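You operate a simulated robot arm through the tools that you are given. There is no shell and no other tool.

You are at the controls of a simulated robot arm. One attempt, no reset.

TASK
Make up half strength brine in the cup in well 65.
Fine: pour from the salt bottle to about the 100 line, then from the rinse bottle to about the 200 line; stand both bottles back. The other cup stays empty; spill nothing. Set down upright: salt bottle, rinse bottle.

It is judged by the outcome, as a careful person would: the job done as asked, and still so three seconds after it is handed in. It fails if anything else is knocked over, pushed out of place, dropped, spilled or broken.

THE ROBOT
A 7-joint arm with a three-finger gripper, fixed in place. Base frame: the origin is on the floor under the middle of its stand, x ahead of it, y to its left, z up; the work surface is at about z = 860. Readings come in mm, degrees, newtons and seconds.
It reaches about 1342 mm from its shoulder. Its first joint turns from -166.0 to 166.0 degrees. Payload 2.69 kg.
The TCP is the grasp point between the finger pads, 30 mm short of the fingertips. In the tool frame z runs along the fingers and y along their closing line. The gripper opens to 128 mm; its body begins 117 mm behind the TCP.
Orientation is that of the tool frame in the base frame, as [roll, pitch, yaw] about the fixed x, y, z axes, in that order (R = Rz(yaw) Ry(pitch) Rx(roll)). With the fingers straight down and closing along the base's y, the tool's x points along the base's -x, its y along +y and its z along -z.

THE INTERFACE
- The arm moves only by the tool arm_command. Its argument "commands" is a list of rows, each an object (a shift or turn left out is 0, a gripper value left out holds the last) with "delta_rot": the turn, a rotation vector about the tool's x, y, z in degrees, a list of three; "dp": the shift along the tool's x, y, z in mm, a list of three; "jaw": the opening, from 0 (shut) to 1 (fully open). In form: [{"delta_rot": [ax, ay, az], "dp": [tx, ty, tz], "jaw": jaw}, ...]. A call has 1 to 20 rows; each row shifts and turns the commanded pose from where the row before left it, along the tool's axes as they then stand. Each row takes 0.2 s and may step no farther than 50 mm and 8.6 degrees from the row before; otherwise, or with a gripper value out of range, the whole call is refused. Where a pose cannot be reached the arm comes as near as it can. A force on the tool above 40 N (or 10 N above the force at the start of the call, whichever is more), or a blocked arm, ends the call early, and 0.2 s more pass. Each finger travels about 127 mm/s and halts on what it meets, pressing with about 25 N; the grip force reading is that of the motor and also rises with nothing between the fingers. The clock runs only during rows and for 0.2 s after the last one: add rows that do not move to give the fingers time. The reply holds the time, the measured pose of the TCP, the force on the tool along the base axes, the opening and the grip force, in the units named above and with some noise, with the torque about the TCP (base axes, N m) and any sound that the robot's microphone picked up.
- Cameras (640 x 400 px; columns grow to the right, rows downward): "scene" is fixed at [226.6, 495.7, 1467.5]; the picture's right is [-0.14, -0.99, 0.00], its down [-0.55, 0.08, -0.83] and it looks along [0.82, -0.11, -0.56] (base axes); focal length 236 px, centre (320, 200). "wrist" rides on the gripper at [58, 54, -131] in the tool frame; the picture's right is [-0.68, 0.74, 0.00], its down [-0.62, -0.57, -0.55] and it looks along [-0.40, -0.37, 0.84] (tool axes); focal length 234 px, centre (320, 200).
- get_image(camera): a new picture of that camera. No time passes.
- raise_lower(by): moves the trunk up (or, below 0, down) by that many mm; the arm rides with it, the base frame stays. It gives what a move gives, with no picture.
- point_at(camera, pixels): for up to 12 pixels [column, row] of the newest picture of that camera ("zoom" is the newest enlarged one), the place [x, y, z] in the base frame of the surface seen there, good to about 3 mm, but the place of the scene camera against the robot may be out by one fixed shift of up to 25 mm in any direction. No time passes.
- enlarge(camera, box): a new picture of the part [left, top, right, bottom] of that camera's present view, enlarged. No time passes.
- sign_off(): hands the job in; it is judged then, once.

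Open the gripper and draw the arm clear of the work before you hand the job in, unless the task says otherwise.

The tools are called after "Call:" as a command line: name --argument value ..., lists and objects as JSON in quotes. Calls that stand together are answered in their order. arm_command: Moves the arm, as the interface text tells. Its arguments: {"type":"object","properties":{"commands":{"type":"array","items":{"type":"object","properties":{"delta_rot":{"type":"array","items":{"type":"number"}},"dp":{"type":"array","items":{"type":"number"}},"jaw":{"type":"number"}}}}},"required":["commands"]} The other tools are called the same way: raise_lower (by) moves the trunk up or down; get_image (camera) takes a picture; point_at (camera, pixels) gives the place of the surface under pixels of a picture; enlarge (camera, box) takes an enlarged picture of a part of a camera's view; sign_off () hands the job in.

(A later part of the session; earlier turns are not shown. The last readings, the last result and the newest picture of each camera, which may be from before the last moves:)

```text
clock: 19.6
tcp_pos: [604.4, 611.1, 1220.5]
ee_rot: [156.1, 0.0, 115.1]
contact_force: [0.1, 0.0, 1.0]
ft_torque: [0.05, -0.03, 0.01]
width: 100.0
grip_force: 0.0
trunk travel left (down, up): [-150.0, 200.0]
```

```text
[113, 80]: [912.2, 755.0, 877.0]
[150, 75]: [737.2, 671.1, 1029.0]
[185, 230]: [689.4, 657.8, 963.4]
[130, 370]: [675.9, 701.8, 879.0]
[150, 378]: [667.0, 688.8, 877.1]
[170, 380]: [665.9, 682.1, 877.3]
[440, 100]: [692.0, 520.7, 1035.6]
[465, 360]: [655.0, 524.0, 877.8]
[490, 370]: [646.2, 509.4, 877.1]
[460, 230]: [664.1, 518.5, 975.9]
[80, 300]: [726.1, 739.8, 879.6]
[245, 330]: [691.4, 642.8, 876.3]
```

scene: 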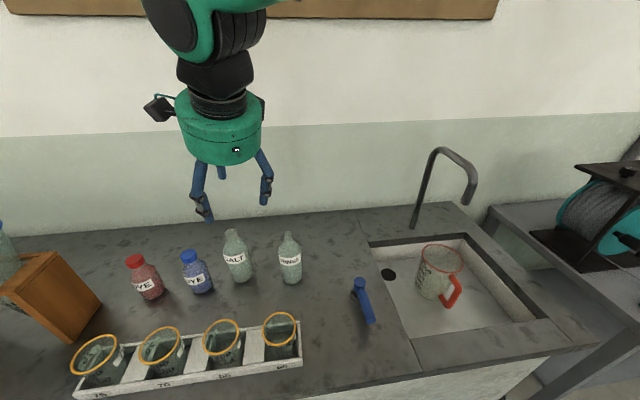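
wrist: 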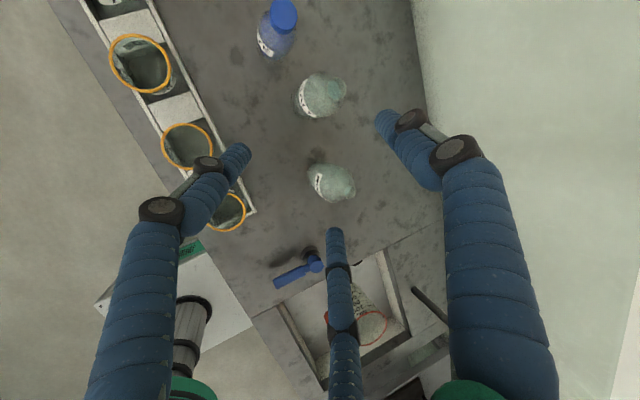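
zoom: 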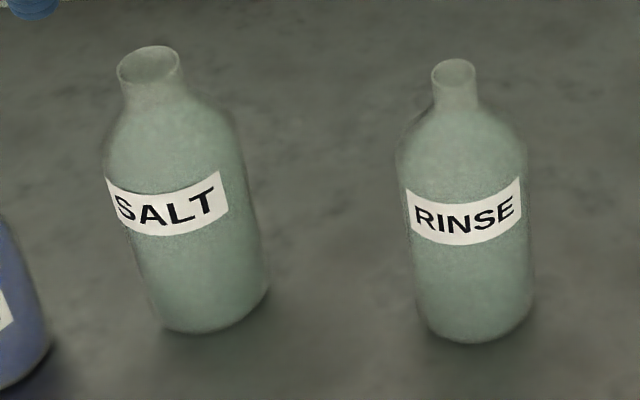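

The salt bottle has shifted a little back from its old place (front of label now x≈689 against 665). I measure it with the wrist camera.

Call:
enlarge --camera "wrist" --box '[280, 55, 380, 215]'

Call:
point_at --camera "zoom" --pixels '[[361, 85], [340, 56], [335, 113], [316, 85], [250, 110], [275, 150], [227, 120], [300, 45], [345, 120], [232, 90], [250, 155], [320, 150]]'

Call:
point_at --camera "zoom" --pixels '[[385, 343], [362, 340], [372, 360], [290, 320], [262, 290], [270, 325], [300, 265], [375, 300], [320, 365], [345, 275], [600, 130], [160, 250]]'

```text
2.50 times, centred on (330, 135) of wrist
```

zoom: 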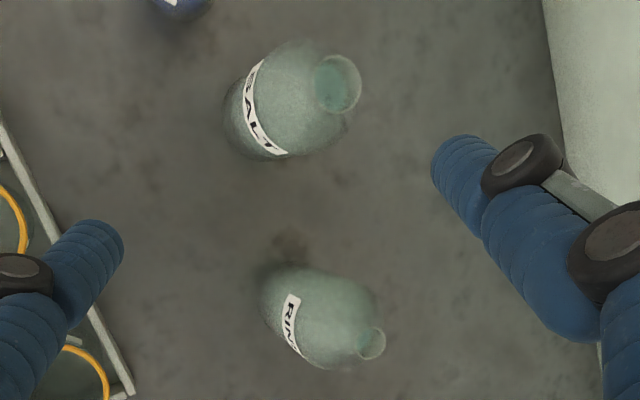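

```text
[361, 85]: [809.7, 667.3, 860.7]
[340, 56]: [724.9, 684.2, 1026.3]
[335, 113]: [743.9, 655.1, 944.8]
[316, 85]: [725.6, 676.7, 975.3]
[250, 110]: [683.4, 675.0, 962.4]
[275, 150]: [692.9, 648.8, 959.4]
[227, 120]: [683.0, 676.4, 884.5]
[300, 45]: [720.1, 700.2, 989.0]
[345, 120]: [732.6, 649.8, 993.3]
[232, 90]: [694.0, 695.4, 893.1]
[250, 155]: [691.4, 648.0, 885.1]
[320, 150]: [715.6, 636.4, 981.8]
```

```text
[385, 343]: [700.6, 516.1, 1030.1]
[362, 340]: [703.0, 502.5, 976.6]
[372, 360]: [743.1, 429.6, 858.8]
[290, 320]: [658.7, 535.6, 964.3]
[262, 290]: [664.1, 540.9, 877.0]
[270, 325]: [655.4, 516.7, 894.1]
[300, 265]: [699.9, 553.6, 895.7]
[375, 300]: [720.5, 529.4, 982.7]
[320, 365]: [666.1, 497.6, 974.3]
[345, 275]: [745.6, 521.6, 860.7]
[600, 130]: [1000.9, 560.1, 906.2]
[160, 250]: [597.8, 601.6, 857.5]
```

The salt bottle now stands at about (715,669) and the rinse bottle at (689,522), both with radius ≈32.8. I will regrip from the side (one finger on the left, two on the right, tool pitched 25° below horizontal) and pour forward over the rack's front; first I reorient the tool high up.

Call:
arm_command --commands '[{"delta_rot": [8, 0, 0]}, {"delta_rot": [8, 0, 0]}, {"delta_rot": [8, 0, 0]}, {"delta_rot": [0, 0, 7.96]}, {"delta_rot": [0, 0, 7.96]}, {"delta_rot": [0, 0, 7.96]}, {"delta_rot": [0, 0, 7.96]}, {"delta_rot": [0, 0, 7.96]}, {"delta_rot": [-7.036, 4.0625, 0]}, {"delta_rot": [-7.036, 4.0625, 0]}, {"delta_rot": [-7.036, 4.0625, 0]}, {"delta_rot": [-7.036, 4.0625, 0]}, {"delta_rot": [-7.036, 4.0625, 0]}, {"delta_rot": [-7.036, 4.0625, 0]}, {"delta_rot": [-7.036, 4.0625, 0]}, {"delta_rot": [-7.036, 4.0625, 0]}, {}, {}]'

Call:
get_image --camera "wrist"

Call:
get_image --camera "scene"

```text
clock: 23.4
tcp_pos: [656.0, 603.2, 1259.0]
ee_rot: [135.7, -21.6, 87.2]
contact_force: [-0.5, -1.0, 1.0]
ft_torque: [0.02, 0.01, 0.05]
width: 100.0
grip_force: 0.1
out of reach, approached as far as the arm can: row 13, 14, 15, 16
trunk travel left (down, up): [-150.0, 200.0]
```

```text
taken
```

wrist: 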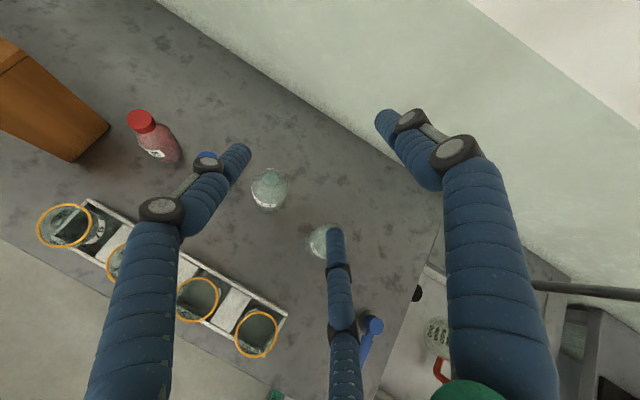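

```text
taken
```

scene: 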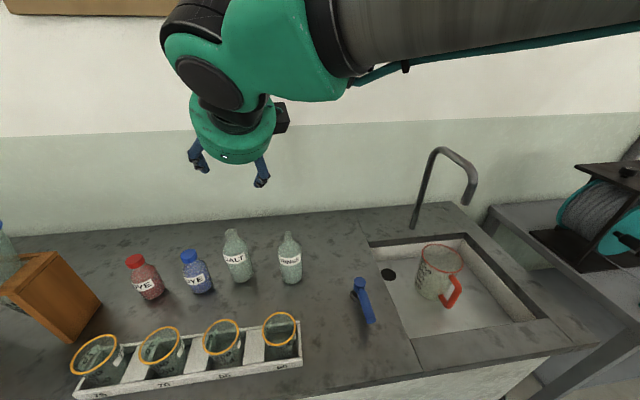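

The arm cannot pitch the tool up this way at this place (it stopped near 42° below horizontal). I turn the pitch back two steps to learn whether the commanded pose was kept or clipped.

Call:
arm_command --commands '[{"delta_rot": [7.036, -4.0625, 0]}, {"delta_rot": [7.036, -4.0625, 0]}, {"delta_rot": [7.036, -4.0625, 0]}, {"delta_rot": [7.036, -4.0625, 0]}, {}]'

```text
clock: 24.6
tcp_pos: [655.8, 604.5, 1257.4]
ee_rot: [166.3, -7.5, 79.2]
contact_force: [0.0, 0.3, -0.5]
ft_torque: [0.02, 0.01, -0.01]
width: 99.9
grip_force: 0.2
trunk travel left (down, up): [-150.0, 200.0]
```

The commanded pose was clipped to what the arm reached, so I can compute from the measured pose. I return the tool to straight down and undo the roll, to then swing it round sideways and reach the low-pitch pose through the other wrist branch.

Call:
arm_command --commands '[{"delta_rot": [6.81, -3.78, 0]}, {"delta_rot": [6.81, -3.78, 0]}, {"delta_rot": [0, 0, -8.475]}, {"delta_rot": [0, 0, -8.475]}, {"delta_rot": [0, 0, -8.475]}, {"delta_rot": [0, 0, -8.475]}, {"delta_rot": [0, 0, -8.475]}, {"delta_rot": [0, 0, -8.475]}, {"delta_rot": [0, 0, -8.475]}, {"delta_rot": [0, 0, -8.475]}, {"delta_rot": [0, 0, -8.475]}, {"delta_rot": [0, 0, -8.475]}, {"delta_rot": [0, 0, -8.475]}, {"delta_rot": [0, 0, -8.475]}, {}]'

```text
clock: 27.8
tcp_pos: [656.3, 603.3, 1258.4]
ee_rot: [-179.9, 0.0, 179.9]
contact_force: [-0.3, -0.6, 0.2]
ft_torque: [0.03, -0.03, 0.02]
width: 99.9
grip_force: 0.0
trunk travel left (down, up): [-150.0, 200.0]
```

The tool points straight down again with yaw 180. Now I swing the fingers toward the right-forward direction (yaw about -38°) by 55°, watching for reach limits.

Call:
arm_command --commands '[{"delta_rot": [4.84, -6.19, 0]}, {"delta_rot": [4.84, -6.19, 0]}, {"delta_rot": [4.84, -6.19, 0]}, {"delta_rot": [4.84, -6.19, 0]}, {"delta_rot": [4.84, -6.19, 0]}, {"delta_rot": [4.84, -6.19, 0]}, {"delta_rot": [4.84, -6.19, 0]}, {}]'

Call:
get_image --camera "scene"

```text
clock: 29.6
tcp_pos: [656.9, 605.1, 1259.0]
ee_rot: [-138.4, 40.4, -164.1]
contact_force: [-0.2, 0.8, -0.6]
ft_torque: [-0.07, -0.03, -0.05]
width: 99.9
grip_force: 0.1
trunk travel left (down, up): [-150.0, 200.0]
```

```text
taken
```

scene: 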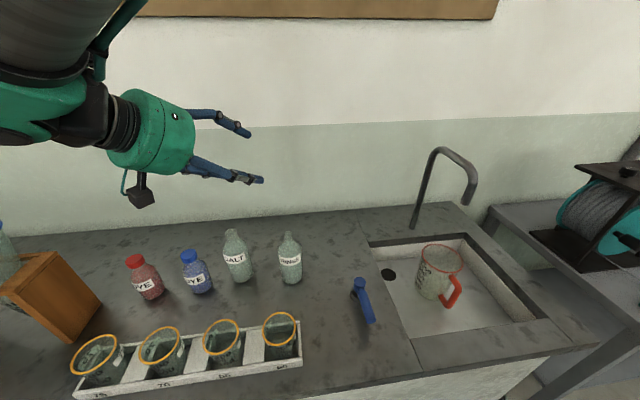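

The swing worked without any limit. Now I roll the tool -142° about its axis so the camera comes to the upper side, checking for limits again.

Call:
arm_command --commands '[{"delta_rot": [0, 0, -8.353]}, {"delta_rot": [0, 0, -8.353]}, {"delta_rot": [0, 0, -8.353]}, {"delta_rot": [0, 0, -8.353]}, {"delta_rot": [0, 0, -8.353]}, {"delta_rot": [0, 0, -8.353]}, {"delta_rot": [0, 0, -8.353]}, {"delta_rot": [0, 0, -8.353]}, {"delta_rot": [0, 0, -8.353]}, {"delta_rot": [0, 0, -8.353]}, {"delta_rot": [0, 0, -8.353]}, {"delta_rot": [0, 0, -8.353]}, {"delta_rot": [0, 0, -8.353]}, {"delta_rot": [0, 0, -8.353]}, {"delta_rot": [0, 0, -8.353]}, {"delta_rot": [0, 0, -8.353]}, {"delta_rot": [0, 0, -8.353]}, {}]'

Call:
get_image --camera "scene"

```text
clock: 33.4
tcp_pos: [655.7, 602.4, 1258.4]
ee_rot: [179.9, -55.2, -38.1]
contact_force: [0.7, 0.6, 0.9]
ft_torque: [-0.02, -0.03, -0.01]
width: 99.7
grip_force: 0.0
trunk travel left (down, up): [-150.0, 200.0]
```

```text
taken
```

scene: 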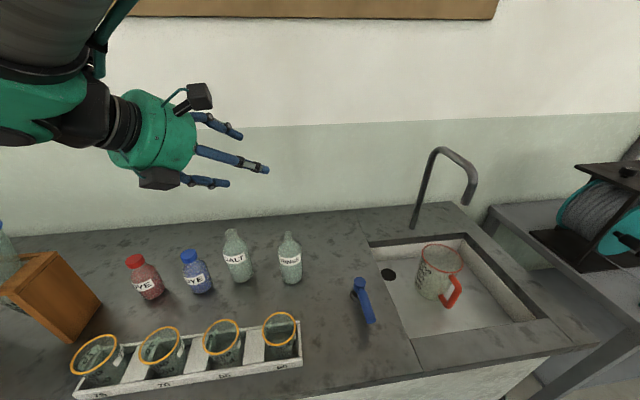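

The camera is now on top (200,97), and there is another dark block under the gripper at (158,178). I enlarge to see its size, since it will pass over the cups.

Call:
enlarge --camera "scene" --box '[90, 60, 290, 220]'

Call:
point_at --camera "zoom" --pixels '[[190, 295], [255, 305], [225, 310], [190, 285], [160, 240], [250, 230], [240, 165], [350, 95], [390, 110], [120, 220], [100, 250], [520, 268]]'

```text
2.50 times, centred on (190, 140) of scene
```

zoom: 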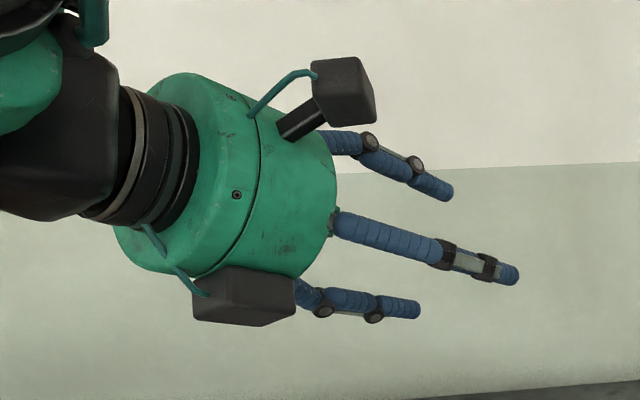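

```text
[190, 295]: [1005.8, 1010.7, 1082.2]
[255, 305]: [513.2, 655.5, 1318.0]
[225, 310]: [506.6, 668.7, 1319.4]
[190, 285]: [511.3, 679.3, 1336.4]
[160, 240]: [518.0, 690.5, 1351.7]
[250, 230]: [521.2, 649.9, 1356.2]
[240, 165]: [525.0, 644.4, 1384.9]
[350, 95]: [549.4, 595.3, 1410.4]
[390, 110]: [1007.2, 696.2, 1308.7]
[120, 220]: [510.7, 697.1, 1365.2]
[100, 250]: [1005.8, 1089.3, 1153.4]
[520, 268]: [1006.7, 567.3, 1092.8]
```

I now yaw the tool by +53.3° about the vertical and pitch up 9.8°, aiming for yaw 15.2° and 25° below horizontal, checking for reach limits.

Call:
arm_command --commands '[{"delta_rot": [6.25, 0, -4.345]}, {"delta_rot": [6.25, 0, -4.345]}, {"delta_rot": [6.25, 0, -4.345]}, {"delta_rot": [6.25, 0, -4.345]}, {"delta_rot": [6.25, 0, -4.345]}, {"delta_rot": [6.25, 0, -4.345]}, {"delta_rot": [6.25, 0, -4.345]}, {"delta_rot": [0, 4.9, 0]}, {"delta_rot": [0, 4.9, 0]}, {}]'

Call:
get_image --camera "scene"

Call:
get_image --camera "wrist"

```text
clock: 35.6
tcp_pos: [656.0, 605.2, 1258.3]
ee_rot: [-179.8, -65.1, 15.1]
contact_force: [-0.1, -0.7, -0.7]
ft_torque: [-0.02, 0.03, -0.02]
width: 99.9
grip_force: 0.0
trunk travel left (down, up): [-150.0, 200.0]
```

```text
taken
```

scene: 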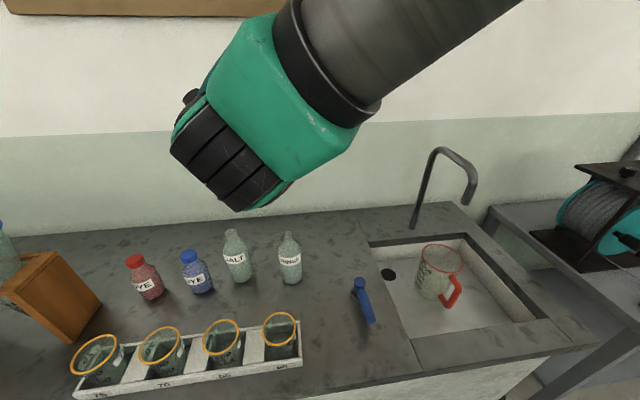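

```text
taken
```

wrist: 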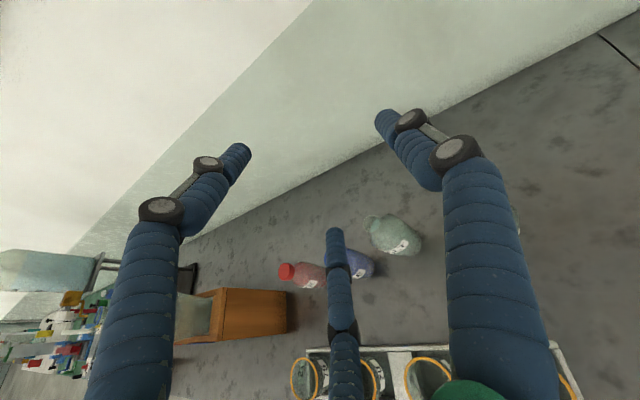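

The arm reached yaw 15.1°, 25° down. With the single finger on the right and the pair on the left, I yaw a touch more to 18° so the gripper passes between cups 60 and 65, and come down to a hover point behind the salt bottle at about (616,651,996).

Call:
arm_command --commands '[{"delta_rot": [2.63, 0, -1.23], "jaw": 0.94}, {"dp": [-35.3, -8.07, 12.74]}, {"dp": [-35.3, -8.07, 12.74]}, {"dp": [-35.3, -8.07, 12.74]}, {"dp": [-35.3, -8.07, 12.74]}, {"dp": [-35.3, -8.07, 12.74]}, {"dp": [-35.3, -8.07, 12.74]}, {}]'

Call:
get_image --camera "scene"

Call:
get_image --camera "wrist"

```text
clock: 37.4
tcp_pos: [621.4, 645.1, 1031.6]
ee_rot: [-179.8, -65.0, 17.8]
contact_force: [0.9, 0.7, -1.2]
ft_torque: [-0.03, -0.03, -0.05]
width: 120.1
grip_force: 0.1
trunk travel left (down, up): [-150.0, 200.0]
```

```text
taken
```

scene: 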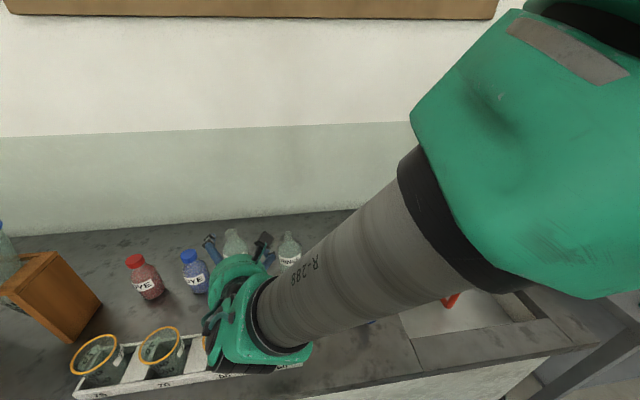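

```text
taken
```

wrist: 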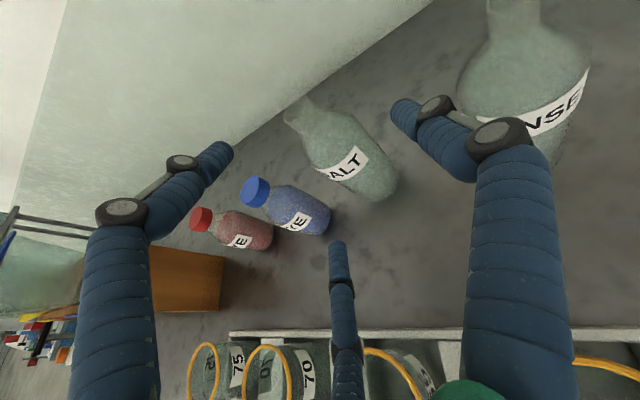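

The pose is reached, but the forearm's end sits near cups 60 and 65 in the scene view around (260,350). I check how low its underside is before going lower.

Call:
enlarge --camera "scene" --box '[170, 220, 340, 400]'

Call:
point_at --camera "scene" --pixels '[[260, 372], [240, 372], [220, 365], [210, 350], [280, 365], [300, 350], [207, 335], [230, 350], [260, 340], [215, 300], [235, 270], [290, 355]]'

```text
2.22 times, centred on (255, 310) of scene
```

zoom: 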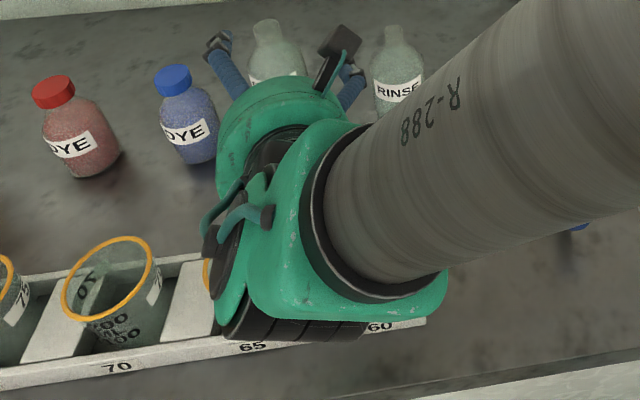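

```text
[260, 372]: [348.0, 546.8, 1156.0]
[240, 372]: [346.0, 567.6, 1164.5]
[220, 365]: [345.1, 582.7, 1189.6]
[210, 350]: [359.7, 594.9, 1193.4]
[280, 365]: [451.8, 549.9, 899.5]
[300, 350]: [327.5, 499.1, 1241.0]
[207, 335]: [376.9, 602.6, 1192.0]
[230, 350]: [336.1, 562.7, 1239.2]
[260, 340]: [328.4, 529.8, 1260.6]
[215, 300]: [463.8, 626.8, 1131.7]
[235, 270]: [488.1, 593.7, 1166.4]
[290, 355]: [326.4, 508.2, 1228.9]
```

The wrist underside is near z≈1139 and well clear of the cups (rims 950). I now measure the salt bottle from this side view in the wrist camera at about (345,150).

Call:
enlarge --camera "wrist" --box '[270, 85, 420, 215]'

Call:
point_at --camera "wrist" --pixels '[[310, 112], [300, 117], [325, 150], [340, 160], [355, 165], [370, 180], [385, 190], [345, 130], [365, 150], [385, 165], [335, 180], [370, 197]]'

```text
3.08 times, centred on (345, 150) of wrist
```

zoom: 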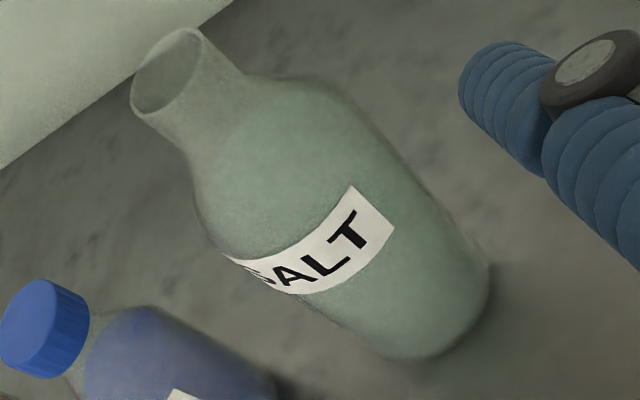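

```text
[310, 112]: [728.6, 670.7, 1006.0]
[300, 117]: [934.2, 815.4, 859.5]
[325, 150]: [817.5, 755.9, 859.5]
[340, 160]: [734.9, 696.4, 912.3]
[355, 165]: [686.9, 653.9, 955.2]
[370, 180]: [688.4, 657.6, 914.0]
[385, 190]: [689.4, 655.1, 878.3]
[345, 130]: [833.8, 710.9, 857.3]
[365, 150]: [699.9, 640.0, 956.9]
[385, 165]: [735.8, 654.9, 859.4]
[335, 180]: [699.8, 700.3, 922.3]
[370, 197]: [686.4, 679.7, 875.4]
```

The centre is confirmed at about (715.5,669.5). I go down to the hover point and advance the first half along the tool axis.

Call:
arm_command --commands '[{"dp": [-33.7, -7.9, 12.8]}, {"dp": [0, 0, 25]}, {"dp": [0, 0, 25]}, {}]'

Call:
get_image --camera "wrist"

Call:
get_image --camera "scene"

```text
clock: 38.4
tcp_pos: [659.5, 664.5, 976.6]
ee_rot: [-179.8, -65.0, 17.9]
contact_force: [0.5, -0.4, -0.2]
ft_torque: [0.04, 0.02, -0.02]
width: 120.2
grip_force: 0.1
trunk travel left (down, up): [-150.0, 200.0]
```

```text
taken
```

wrist: 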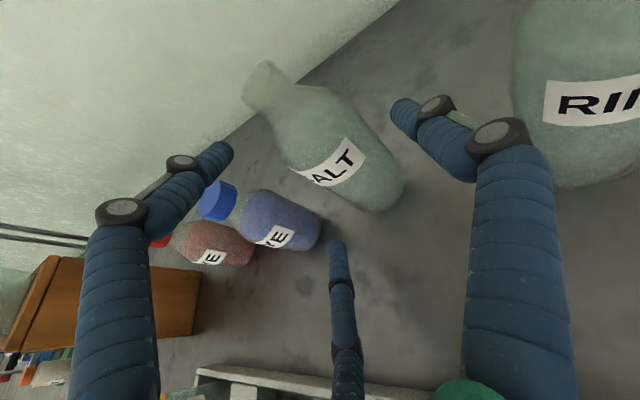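

```text
taken
```

scene: 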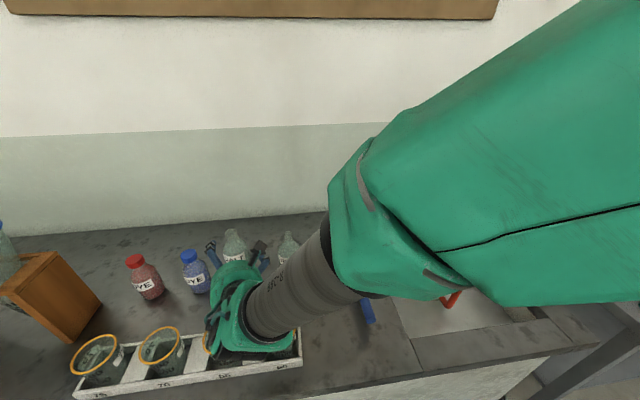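

The bottle sits between the fingers' lines with room on both sides. I advance the remaining 60 mm along the tool axis in small steps.

Call:
arm_command --commands '[{"dp": [0, 0, 15]}, {"dp": [0, 0, 15]}, {"dp": [0, 0, 15]}, {"dp": [0, 0, 15]}, {}]'

Call:
get_image --camera "wrist"

Call:
enlarge --camera "scene" --box '[150, 200, 330, 380]'

```text
clock: 39.6
tcp_pos: [712.1, 680.9, 951.3]
ee_rot: [-179.8, -65.1, 17.8]
contact_force: [-0.2, 0.4, -0.2]
ft_torque: [0.0, -0.01, -0.01]
width: 120.4
grip_force: 0.0
trunk travel left (down, up): [-150.0, 200.0]
```

```text
taken
```

wrist: 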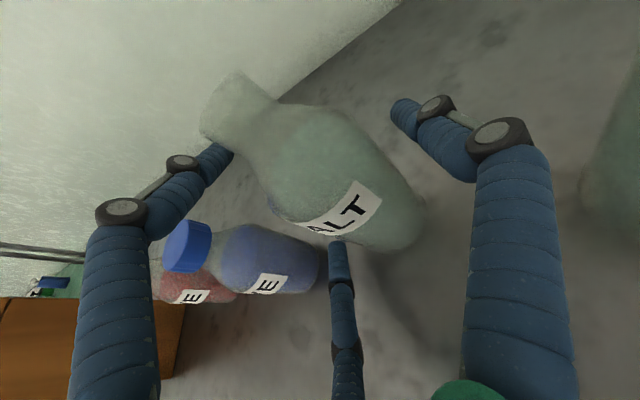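

```text
2.22 times, centred on (240, 290) of scene
```

zoom: 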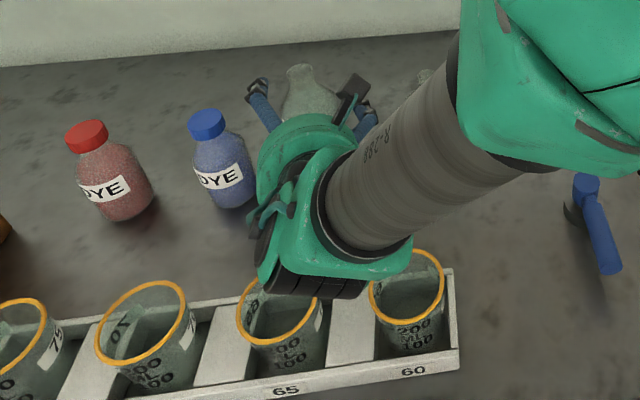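

The bottle stands between the single finger (right) and the pair (left) with no contact. I close to about 99 mm, then lower 19 mm straight down so both left fingers meet the straight body.

Call:
arm_command --commands '[{"jaw": 0.85}, {"jaw": 0.8}, {"jaw": 0.775}, {}, {"dp": [-5.4, 0, 2.54]}, {"dp": [-5.4, 0, 2.54]}, {"dp": [-3.6, 0, 1.7]}, {"dp": [-2.7, 0, 1.27]}, {}]'

Call:
get_image --camera "wrist"

```text
clock: 41.6
tcp_pos: [710.4, 682.7, 932.0]
ee_rot: [-179.8, -65.0, 18.0]
contact_force: [-0.3, -0.5, -0.1]
ft_torque: [-0.01, 0.06, 0.0]
width: 99.0
grip_force: 0.2
trunk travel left (down, up): [-150.0, 200.0]
```

```text
taken
```

wrist: 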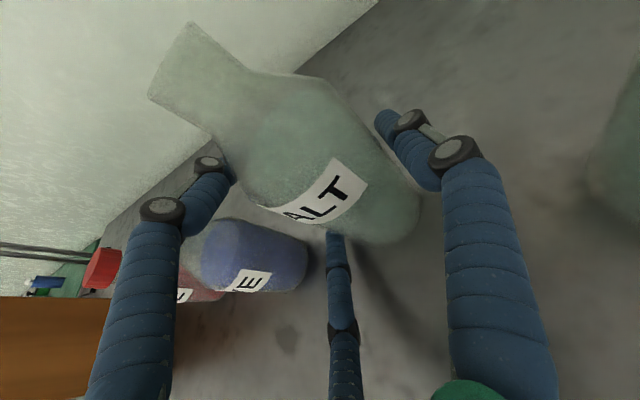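

The body is between all three fingers at width 99. I close in small steps and watch the force and the bottle.

Call:
arm_command --commands '[{"jaw": 0.76}, {"jaw": 0.75}, {"jaw": 0.74}, {"jaw": 0.73}, {"jaw": 0.72}, {"jaw": 0.71}, {}]'

Call:
get_image --camera "wrist"

```text
clock: 43.2
tcp_pos: [712.2, 682.1, 931.3]
ee_rot: [-179.7, -65.0, 17.9]
contact_force: [-1.6, -1.0, 0.6]
ft_torque: [0.05, 0.04, -0.01]
width: 92.2
grip_force: 24.8
trunk travel left (down, up): [-150.0, 200.0]
```

```text
taken
```

wrist: 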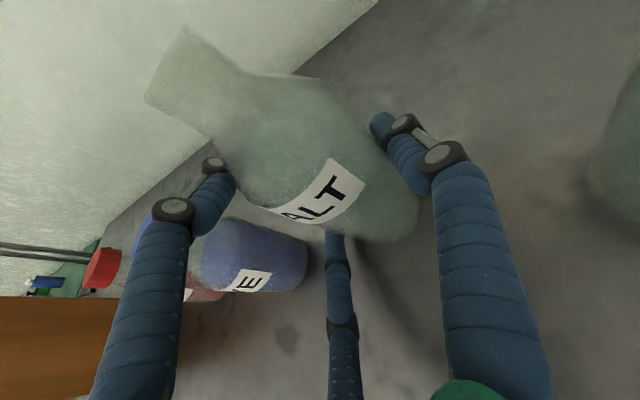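

Contact came at 92 mm as predicted, with 24.8 N. I close a little more and see whether the hold settles.

Call:
arm_command --commands '[{"jaw": 0.7}, {"jaw": 0.69}, {"jaw": 0.68}, {}, {}]'

Call:
get_image --camera "wrist"

Call:
enlarge --camera "scene" --box '[150, 200, 330, 380]'

```text
clock: 44.4
tcp_pos: [711.0, 682.1, 931.6]
ee_rot: [-179.9, -65.0, 17.8]
contact_force: [-1.2, 0.6, 0.2]
ft_torque: [0.03, 0.02, 0.02]
width: 92.3
grip_force: 24.8
trunk travel left (down, up): [-150.0, 200.0]
```

```text
taken
```

wrist: 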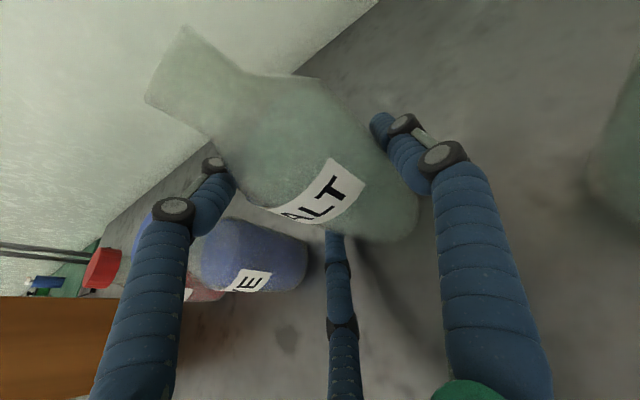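

```text
2.22 times, centred on (240, 290) of scene
```

zoom: 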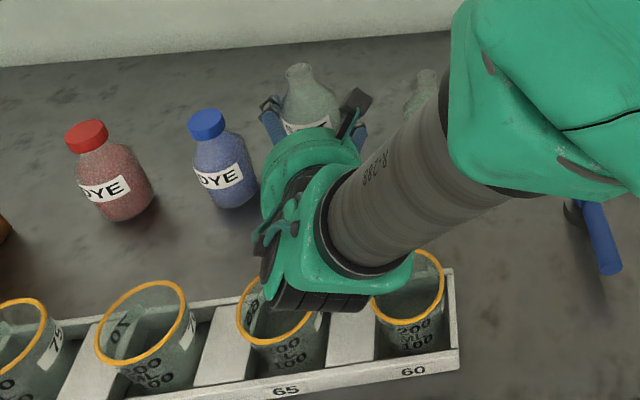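

The hold is steady at 92.3 mm and 24.8 N. I lift only a few millimetres and hold, to test for slip.

Call:
arm_command --commands '[{"dp": [2.72, 0, -1.27]}, {"dp": [2.72, 0, -1.27]}, {"dp": [3.63, 0, -1.69]}, {}, {}, {}]'

Call:
get_image --camera "wrist"

Call:
enlarge --camera "scene" --box '[150, 200, 330, 380]'

```text
clock: 45.8
tcp_pos: [712.1, 682.8, 942.2]
ee_rot: [-179.7, -64.9, 18.0]
contact_force: [0.0, 0.1, -0.8]
ft_torque: [0.04, -0.01, 0.0]
width: 92.4
grip_force: 25.5
trunk travel left (down, up): [-150.0, 200.0]
```

```text
taken
```

wrist: 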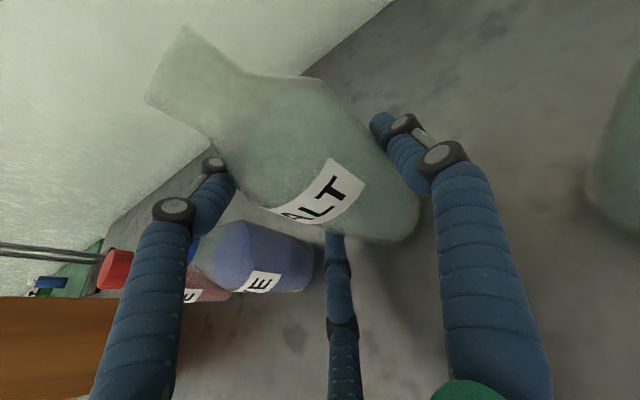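

```text
2.22 times, centred on (240, 290) of scene
```

zoom: 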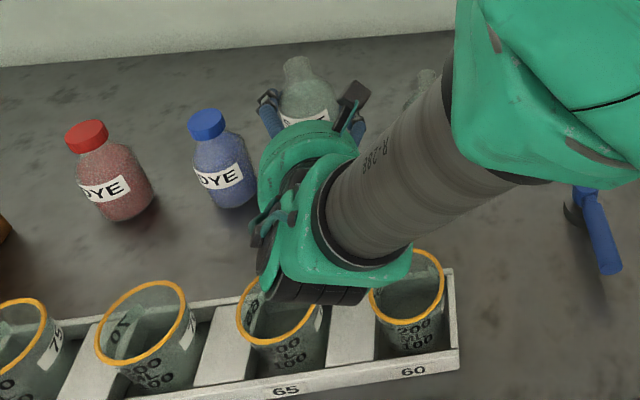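

The bottle rose with the fingers with no slip. I lift 25 mm more and test a 12° forward tip, checking that the bottle stays fixed relative to the fingers.

Call:
arm_command --commands '[{"dp": [9.06, 0, -4.23]}, {"dp": [13.6, 0, -6.34]}, {}, {"delta_rot": [0, -3, 0]}, {"delta_rot": [0, -3, 0]}, {"delta_rot": [0, -3, 0]}, {"delta_rot": [0, -3, 0]}, {}, {}]'

Call:
get_image --camera "wrist"

Call:
enlarge --camera "scene" --box '[150, 200, 330, 380]'

```text
clock: 47.8
tcp_pos: [713.1, 682.0, 967.2]
ee_rot: [-180.0, -53.1, 18.0]
contact_force: [-0.1, -0.5, -0.9]
ft_torque: [0.01, 0.01, 0.01]
width: 92.1
grip_force: 25.2
trunk travel left (down, up): [-150.0, 200.0]
```

```text
taken
```

wrist: 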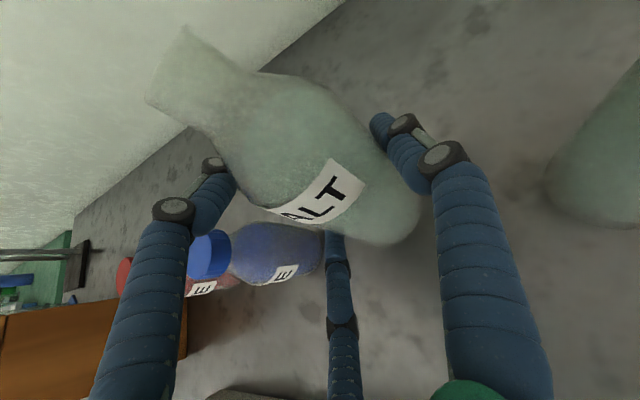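

```text
2.22 times, centred on (240, 290) of scene
```

zoom: 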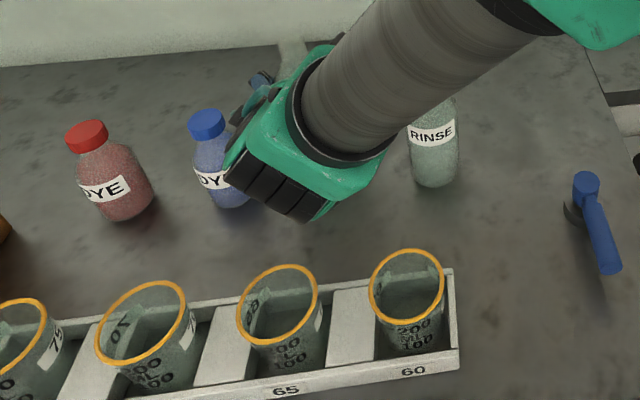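

The bottle stayed fixed in the fingers (label still at (330,195)), so this grip holds in a tilt. I raise to about 1062 and tip to 30° in all, well before the liquid can reach the lip.

Call:
arm_command --commands '[{"dp": [25.3, 0, -19.1]}, {"dp": [25.3, 0, -19.1]}, {"dp": [25.3, 0, -19.1]}, {"delta_rot": [0, -4.5, 0]}, {"delta_rot": [0, -4.5, 0]}, {"delta_rot": [0, -4.5, 0]}, {"delta_rot": [0, -4.5, 0]}, {}, {}]'

Call:
get_image --camera "wrist"

Call:
get_image --camera "scene"

```text
clock: 49.8
tcp_pos: [711.9, 681.8, 1061.3]
ee_rot: [-179.9, -35.1, 18.0]
contact_force: [-0.1, 0.3, 0.0]
ft_torque: [0.03, 0.01, 0.02]
width: 92.7
grip_force: 24.4
trunk travel left (down, up): [-150.0, 200.0]
```

```text
taken
```

wrist: 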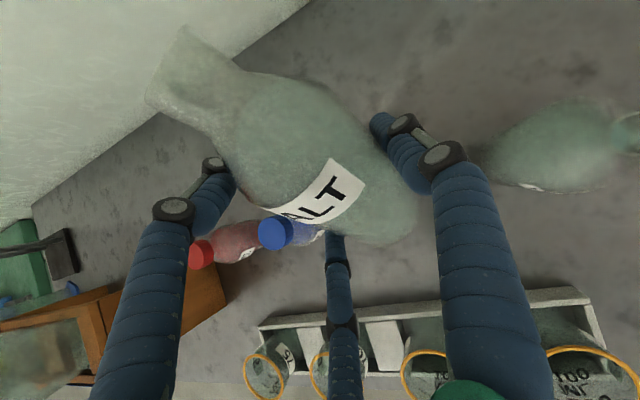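

```text
taken
```

scene: 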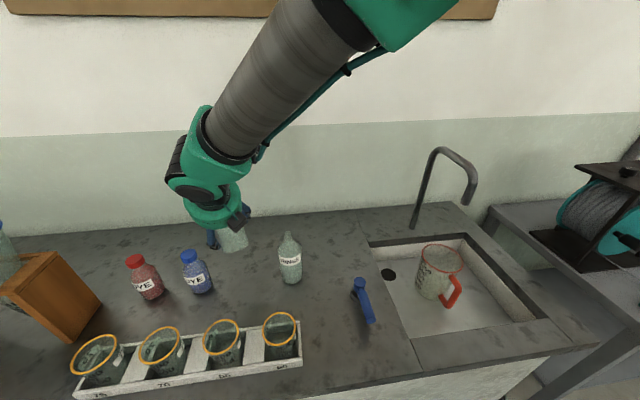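

The grip is unchanged at 30° tilt. I check the rack's front wall and bench front edge in the scene picture before flying over.

Call:
point_at --camera "scene" --pixels '[[224, 370], [224, 380], [265, 363], [265, 372], [190, 377], [190, 387], [260, 385], [300, 385], [258, 350], [298, 322], [301, 360], [240, 395]]'

Call:
enlarge --camera "scene" --box '[160, 300, 310, 400]'

```text
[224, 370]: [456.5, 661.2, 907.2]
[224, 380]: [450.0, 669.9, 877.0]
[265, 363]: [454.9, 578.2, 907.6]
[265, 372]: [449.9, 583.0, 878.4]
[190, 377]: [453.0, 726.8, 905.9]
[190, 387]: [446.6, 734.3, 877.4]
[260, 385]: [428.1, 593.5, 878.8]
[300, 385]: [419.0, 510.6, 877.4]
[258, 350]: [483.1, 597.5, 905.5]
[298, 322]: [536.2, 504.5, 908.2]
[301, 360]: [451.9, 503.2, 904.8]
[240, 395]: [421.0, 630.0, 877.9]
```

```text
4.00 times, centred on (235, 350) of scene
```

zoom: 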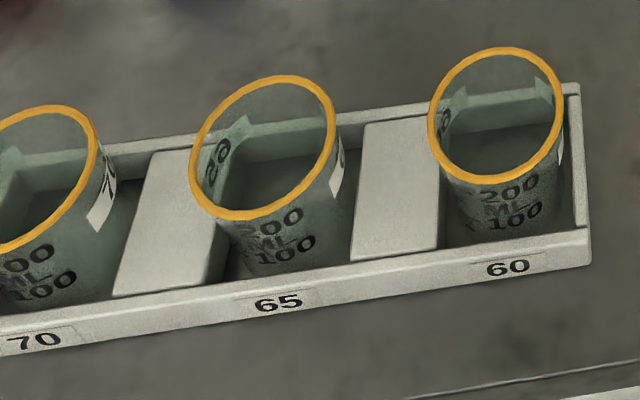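

The rack's front wall is at x≈450, z≤890. I carry the tilted bottle over cup 65 to the front side, ending with the mouth side facing the cup from the robot's side at P≈(420,660,1062).

Call:
arm_command --commands '[{"dp": [-12, -3.5, -8.4]}, {"dp": [-23.3, -6.87, -16.3]}, {"dp": [-23.3, -6.87, -16.3]}, {"dp": [-23.3, -6.87, -16.3]}, {"dp": [-23.3, -6.87, -16.3]}, {"dp": [-23.3, -6.87, -16.3]}, {"dp": [-23.3, -6.87, -16.3]}, {"dp": [-23.3, -6.87, -16.3]}, {"dp": [-23.3, -6.87, -16.3]}, {"dp": [-23.3, -6.87, -16.3]}, {"dp": [-11.3, -3.4, -7.9]}, {}, {}]'

Call:
get_image --camera "wrist"

Call:
get_image --camera "scene"

```text
clock: 52.6
tcp_pos: [420.5, 658.0, 1062.7]
ee_rot: [-179.9, -35.0, 18.0]
contact_force: [-0.7, -0.5, -1.3]
ft_torque: [0.02, 0.02, -0.01]
width: 92.2
grip_force: 25.3
trunk travel left (down, up): [-150.0, 200.0]
```

```text
taken
```

wrist: 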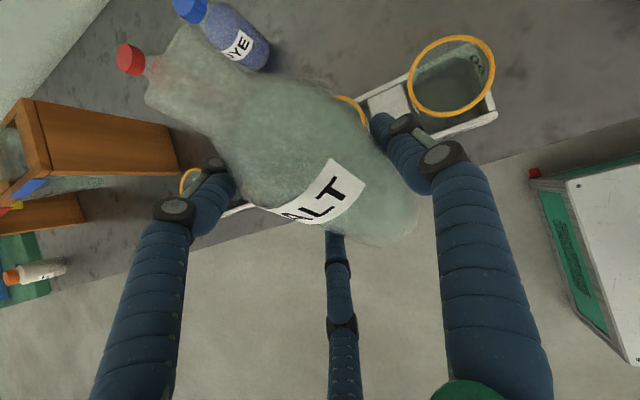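

```text
taken
```

scene: 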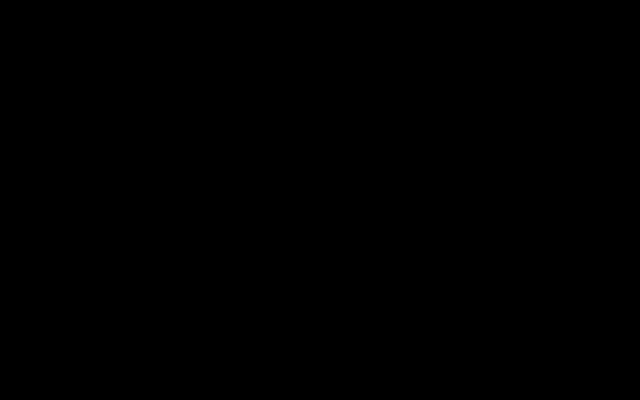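

The bottle is in front of cup 65, still firm; the scene camera is blocked by the arm here, so I will use the wrist camera while pouring and carry the bottle clear to check the level. I lower at 30° and tip on to 48°, keeping the lip just ahead of the cup's middle and clear of the rim.

Call:
arm_command --commands '[{"dp": [-18.1, 0, 25.9]}, {"dp": [-18.1, 0, 25.9]}, {"dp": [-18.1, 0, 25.9]}, {}, {"dp": [-5, 0, 0.34], "delta_rot": [0, -3, 0]}, {"dp": [-5, 0, 0.34], "delta_rot": [0, -3, 0]}, {"dp": [-4.6, 0, 1.1], "delta_rot": [0, -3, 0]}, {"dp": [-4.6, 0, 1.1], "delta_rot": [0, -3, 0]}, {"dp": [-3.6, 0, 0.54], "delta_rot": [0, -3, 0]}, {"dp": [-3.6, 0, 0.54], "delta_rot": [0, -3, 0]}, {}]'

Call:
get_image --camera "wrist"

Call:
get_image --camera "scene"

```text
clock: 55.0
tcp_pos: [399.5, 652.3, 951.9]
ee_rot: [-179.8, -17.0, 18.0]
contact_force: [0.2, 0.3, -0.4]
ft_torque: [0.0, 0.03, 0.01]
width: 92.1
grip_force: 25.2
trunk travel left (down, up): [-150.0, 200.0]
```

```text
taken
```

wrist: 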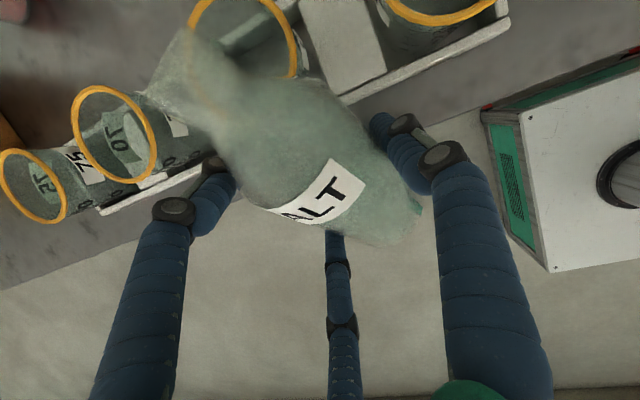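

```text
taken
```

scene: 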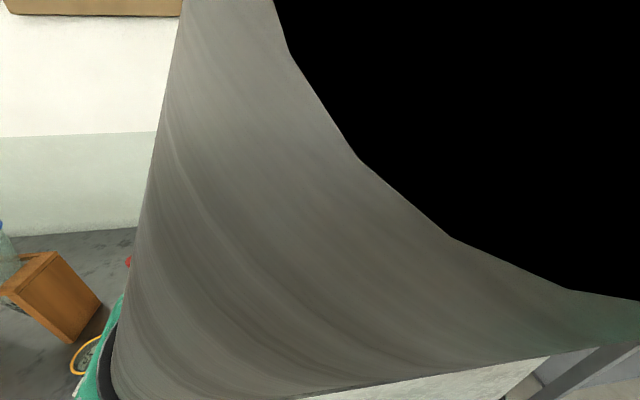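

The wrist view now shows cup 65's rim (about (190,15) to (298,60)) behind the bottle's mouth at about (180,60). I enlarge and measure the rim and the mouth to verify the lip is over the cup.

Call:
enlarge --camera "wrist" --box '[120, 0, 340, 140]'

Call:
point_at --camera "wrist" --pixels '[[191, 15], [296, 60], [280, 22], [268, 8], [205, 3], [190, 35], [155, 90], [185, 40], [200, 50], [170, 70], [73, 125], [155, 150]]'

```text
2.86 times, centred on (230, 70) of wrist
```

zoom: 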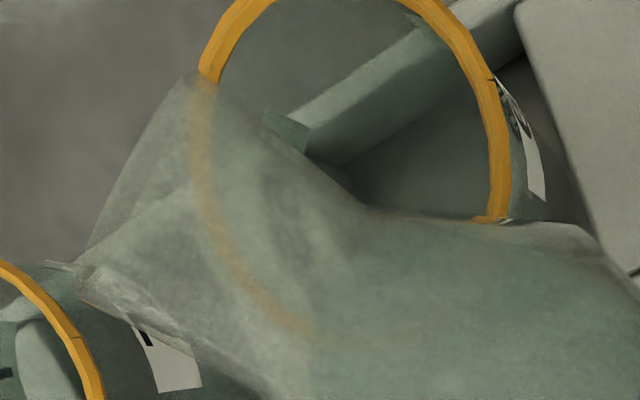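

```text
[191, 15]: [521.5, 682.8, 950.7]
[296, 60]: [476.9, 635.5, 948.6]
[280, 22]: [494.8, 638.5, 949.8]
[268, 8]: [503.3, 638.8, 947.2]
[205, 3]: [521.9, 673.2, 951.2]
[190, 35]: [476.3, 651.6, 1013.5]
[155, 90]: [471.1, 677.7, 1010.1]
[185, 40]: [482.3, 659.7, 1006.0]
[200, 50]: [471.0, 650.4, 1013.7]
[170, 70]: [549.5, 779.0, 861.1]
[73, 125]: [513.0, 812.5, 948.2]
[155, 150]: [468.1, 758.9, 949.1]
```

The measured mouth (about (474,665,1012)) is in line with the cup (centre ≈(492,669)). I continue tipping to 60° in small steps and then look.

Call:
arm_command --commands '[{"dp": [-2.66, 0, -0.18], "delta_rot": [0, -3, 0]}, {"dp": [-2.66, 0, -0.18], "delta_rot": [0, -3, 0]}, {"dp": [-1.98, 0, -1.1], "delta_rot": [0, -3, 0]}, {"dp": [-1.98, 0, -1.1], "delta_rot": [0, -3, 0]}, {}, {}]'

Call:
get_image --camera "wrist"

Call:
enlarge --camera "wrist" --box '[100, 0, 340, 150]'

```text
clock: 56.4
tcp_pos: [390.6, 651.2, 953.2]
ee_rot: [-180.0, -5.0, 18.1]
contact_force: [-0.4, -0.4, -0.7]
ft_torque: [0.02, 0.02, -0.01]
width: 92.2
grip_force: 25.0
trunk travel left (down, up): [-150.0, 200.0]
```

```text
taken
```

wrist: 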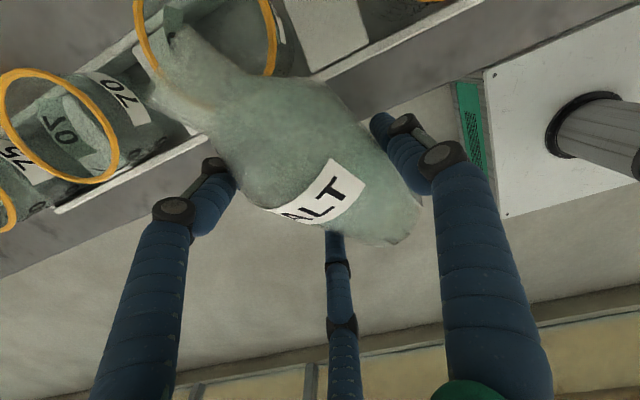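

```text
2.67 times, centred on (220, 75) of wrist
```

zoom: 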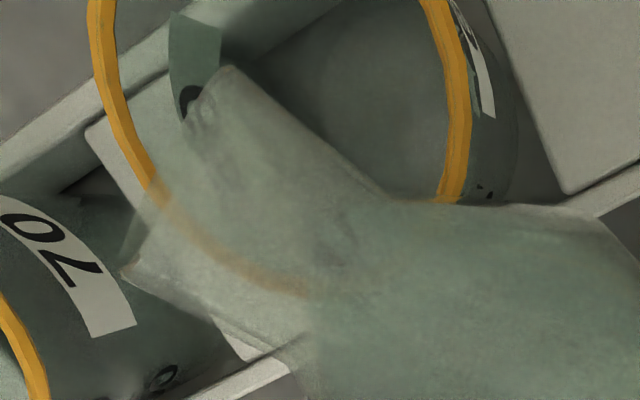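

At 60° nothing has flowed yet. I check the mouth's edge points against the rim again in this zoom, since the mouth's near corner at (125,272) looks close to the rim line.

Call:
point_at --camera "zoom" --pixels '[[228, 72], [130, 268], [175, 160], [190, 110], [160, 215], [105, 100], [150, 185], [440, 60], [450, 190], [260, 90], [230, 320], [200, 140]]'

```text
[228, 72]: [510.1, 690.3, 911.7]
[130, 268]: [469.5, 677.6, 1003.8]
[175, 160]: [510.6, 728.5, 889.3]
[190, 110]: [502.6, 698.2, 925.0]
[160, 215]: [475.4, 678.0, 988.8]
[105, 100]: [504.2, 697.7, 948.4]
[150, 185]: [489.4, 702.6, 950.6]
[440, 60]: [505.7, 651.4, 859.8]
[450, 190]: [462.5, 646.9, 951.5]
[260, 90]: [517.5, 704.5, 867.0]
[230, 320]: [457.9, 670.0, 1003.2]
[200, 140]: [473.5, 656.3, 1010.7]
```

The mouth centre (≈(474,664,1000)) lies where planned, 20 mm inside the cup's near edge. I tip on to 65° slowly and hold.

Call:
arm_command --commands '[{"dp": [-1.05, 0, -1.85], "delta_rot": [0, -2, 0]}, {"dp": [-1.05, 0, -1.85], "delta_rot": [0, -2, 0]}, {"dp": [-0.45, 0, -1.15], "delta_rot": [0, -1, 0]}, {}, {}, {}]'

Call:
enlarge --camera "wrist" --box '[60, 0, 340, 175]'

```text
clock: 57.8
tcp_pos: [387.7, 649.6, 956.8]
ee_rot: [-179.9, -0.1, 18.0]
contact_force: [0.0, 0.4, -0.2]
ft_torque: [0.05, 0.04, 0.03]
width: 92.1
grip_force: 25.3
trunk travel left (down, up): [-150.0, 200.0]
```

```text
2.29 times, centred on (200, 88) of wrist
```

zoom: 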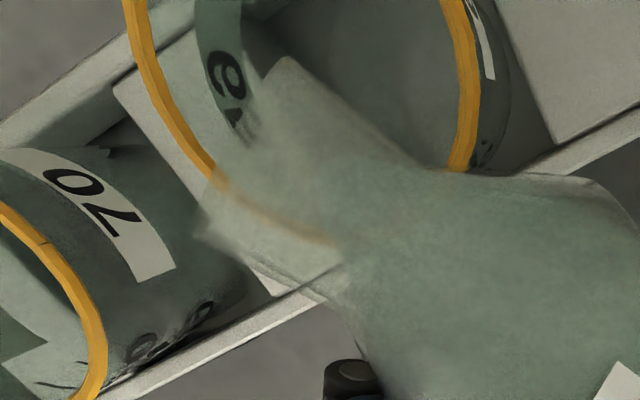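

Still no flow; the neck looks wet with liquid reaching toward the lip. I tip on to 68° by single degrees and hold.

Call:
arm_command --commands '[{"dp": [-0.42, 0, -1.15], "delta_rot": [0, -1, 0]}, {"dp": [-0.42, 0, -1.15], "delta_rot": [0, -1, 0]}, {"dp": [-0.42, 0, -1.15], "delta_rot": [0, -1, 0]}, {}, {}, {}]'

Call:
enlarge --camera "wrist" --box '[60, 0, 340, 175]'

```text
clock: 59.2
tcp_pos: [385.3, 648.0, 960.8]
ee_rot: [-179.8, 3.1, 17.9]
contact_force: [0.3, 0.5, -0.3]
ft_torque: [-0.01, 0.03, -0.02]
width: 92.4
grip_force: 25.1
trunk travel left (down, up): [-150.0, 200.0]
```

```text
2.29 times, centred on (200, 88) of wrist
```

zoom: 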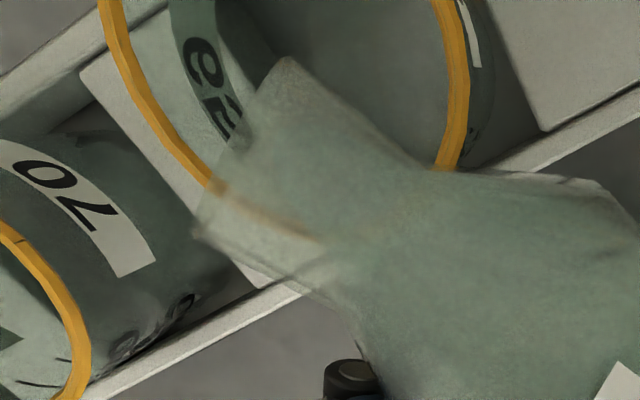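

No stream at 68°. I go on to 71° and hold again.

Call:
arm_command --commands '[{"dp": [-0.35, 0, -1.2], "delta_rot": [0, -1, 0]}, {"dp": [-0.35, 0, -1.2], "delta_rot": [0, -1, 0]}, {"dp": [-0.35, 0, -1.2], "delta_rot": [0, -1, 0]}, {}, {}]'

Call:
enlarge --camera "wrist" --box '[60, 0, 340, 175]'

```text
clock: 60.4
tcp_pos: [384.7, 649.0, 964.0]
ee_rot: [-180.0, 5.9, 18.0]
contact_force: [-0.4, 0.6, -1.6]
ft_torque: [0.04, 0.0, 0.0]
width: 92.3
grip_force: 24.9
trunk travel left (down, up): [-150.0, 200.0]
```

```text
2.29 times, centred on (200, 88) of wrist
```

zoom: 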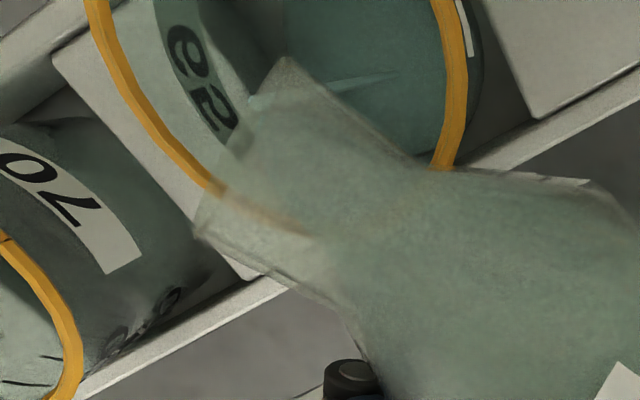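

Liquid has started to run into the cup (teal floor and a streak at (360,80) in the zoom). I hold here briefly and watch.

Call:
arm_command --commands '[{}, {}]'

Call:
enlarge --camera "wrist" --box '[60, 0, 340, 175]'

```text
clock: 61.0
tcp_pos: [385.8, 647.5, 962.6]
ee_rot: [-179.9, 6.1, 18.0]
contact_force: [-0.1, -0.1, -0.5]
ft_torque: [-0.01, -0.03, 0.02]
width: 92.3
grip_force: 24.5
trunk travel left (down, up): [-150.0, 200.0]
```

```text
2.29 times, centred on (200, 88) of wrist
```

zoom: 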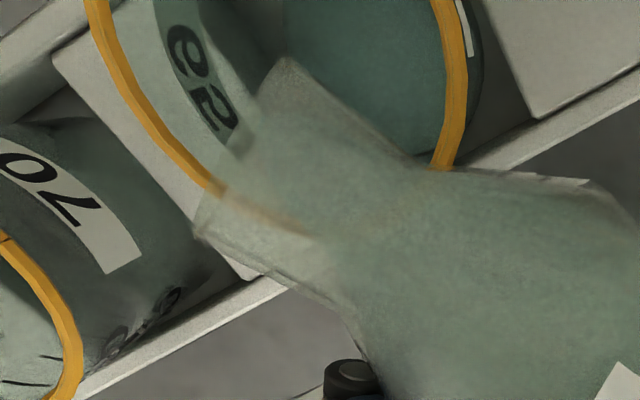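

The streak is gone, so the flow has stopped at this tilt. I try to read the height of the liquid surface in the cup with point_at.

Call:
point_at --camera "zoom" --pixels '[[330, 40], [360, 60], [400, 100], [420, 60], [300, 30], [380, 30], [240, 150], [250, 60]]'

Call:
enlarge --camera "wrist" --box '[140, 0, 280, 90]'

```text
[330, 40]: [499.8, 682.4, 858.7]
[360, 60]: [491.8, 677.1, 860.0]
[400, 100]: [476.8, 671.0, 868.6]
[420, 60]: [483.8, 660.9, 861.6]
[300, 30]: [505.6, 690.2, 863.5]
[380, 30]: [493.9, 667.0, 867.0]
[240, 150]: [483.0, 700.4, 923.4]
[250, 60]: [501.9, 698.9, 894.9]
```

```text
4.44 times, centred on (210, 45) of wrist
```

zoom: 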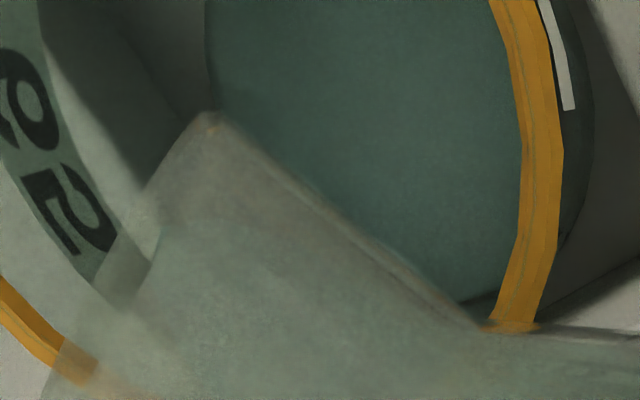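

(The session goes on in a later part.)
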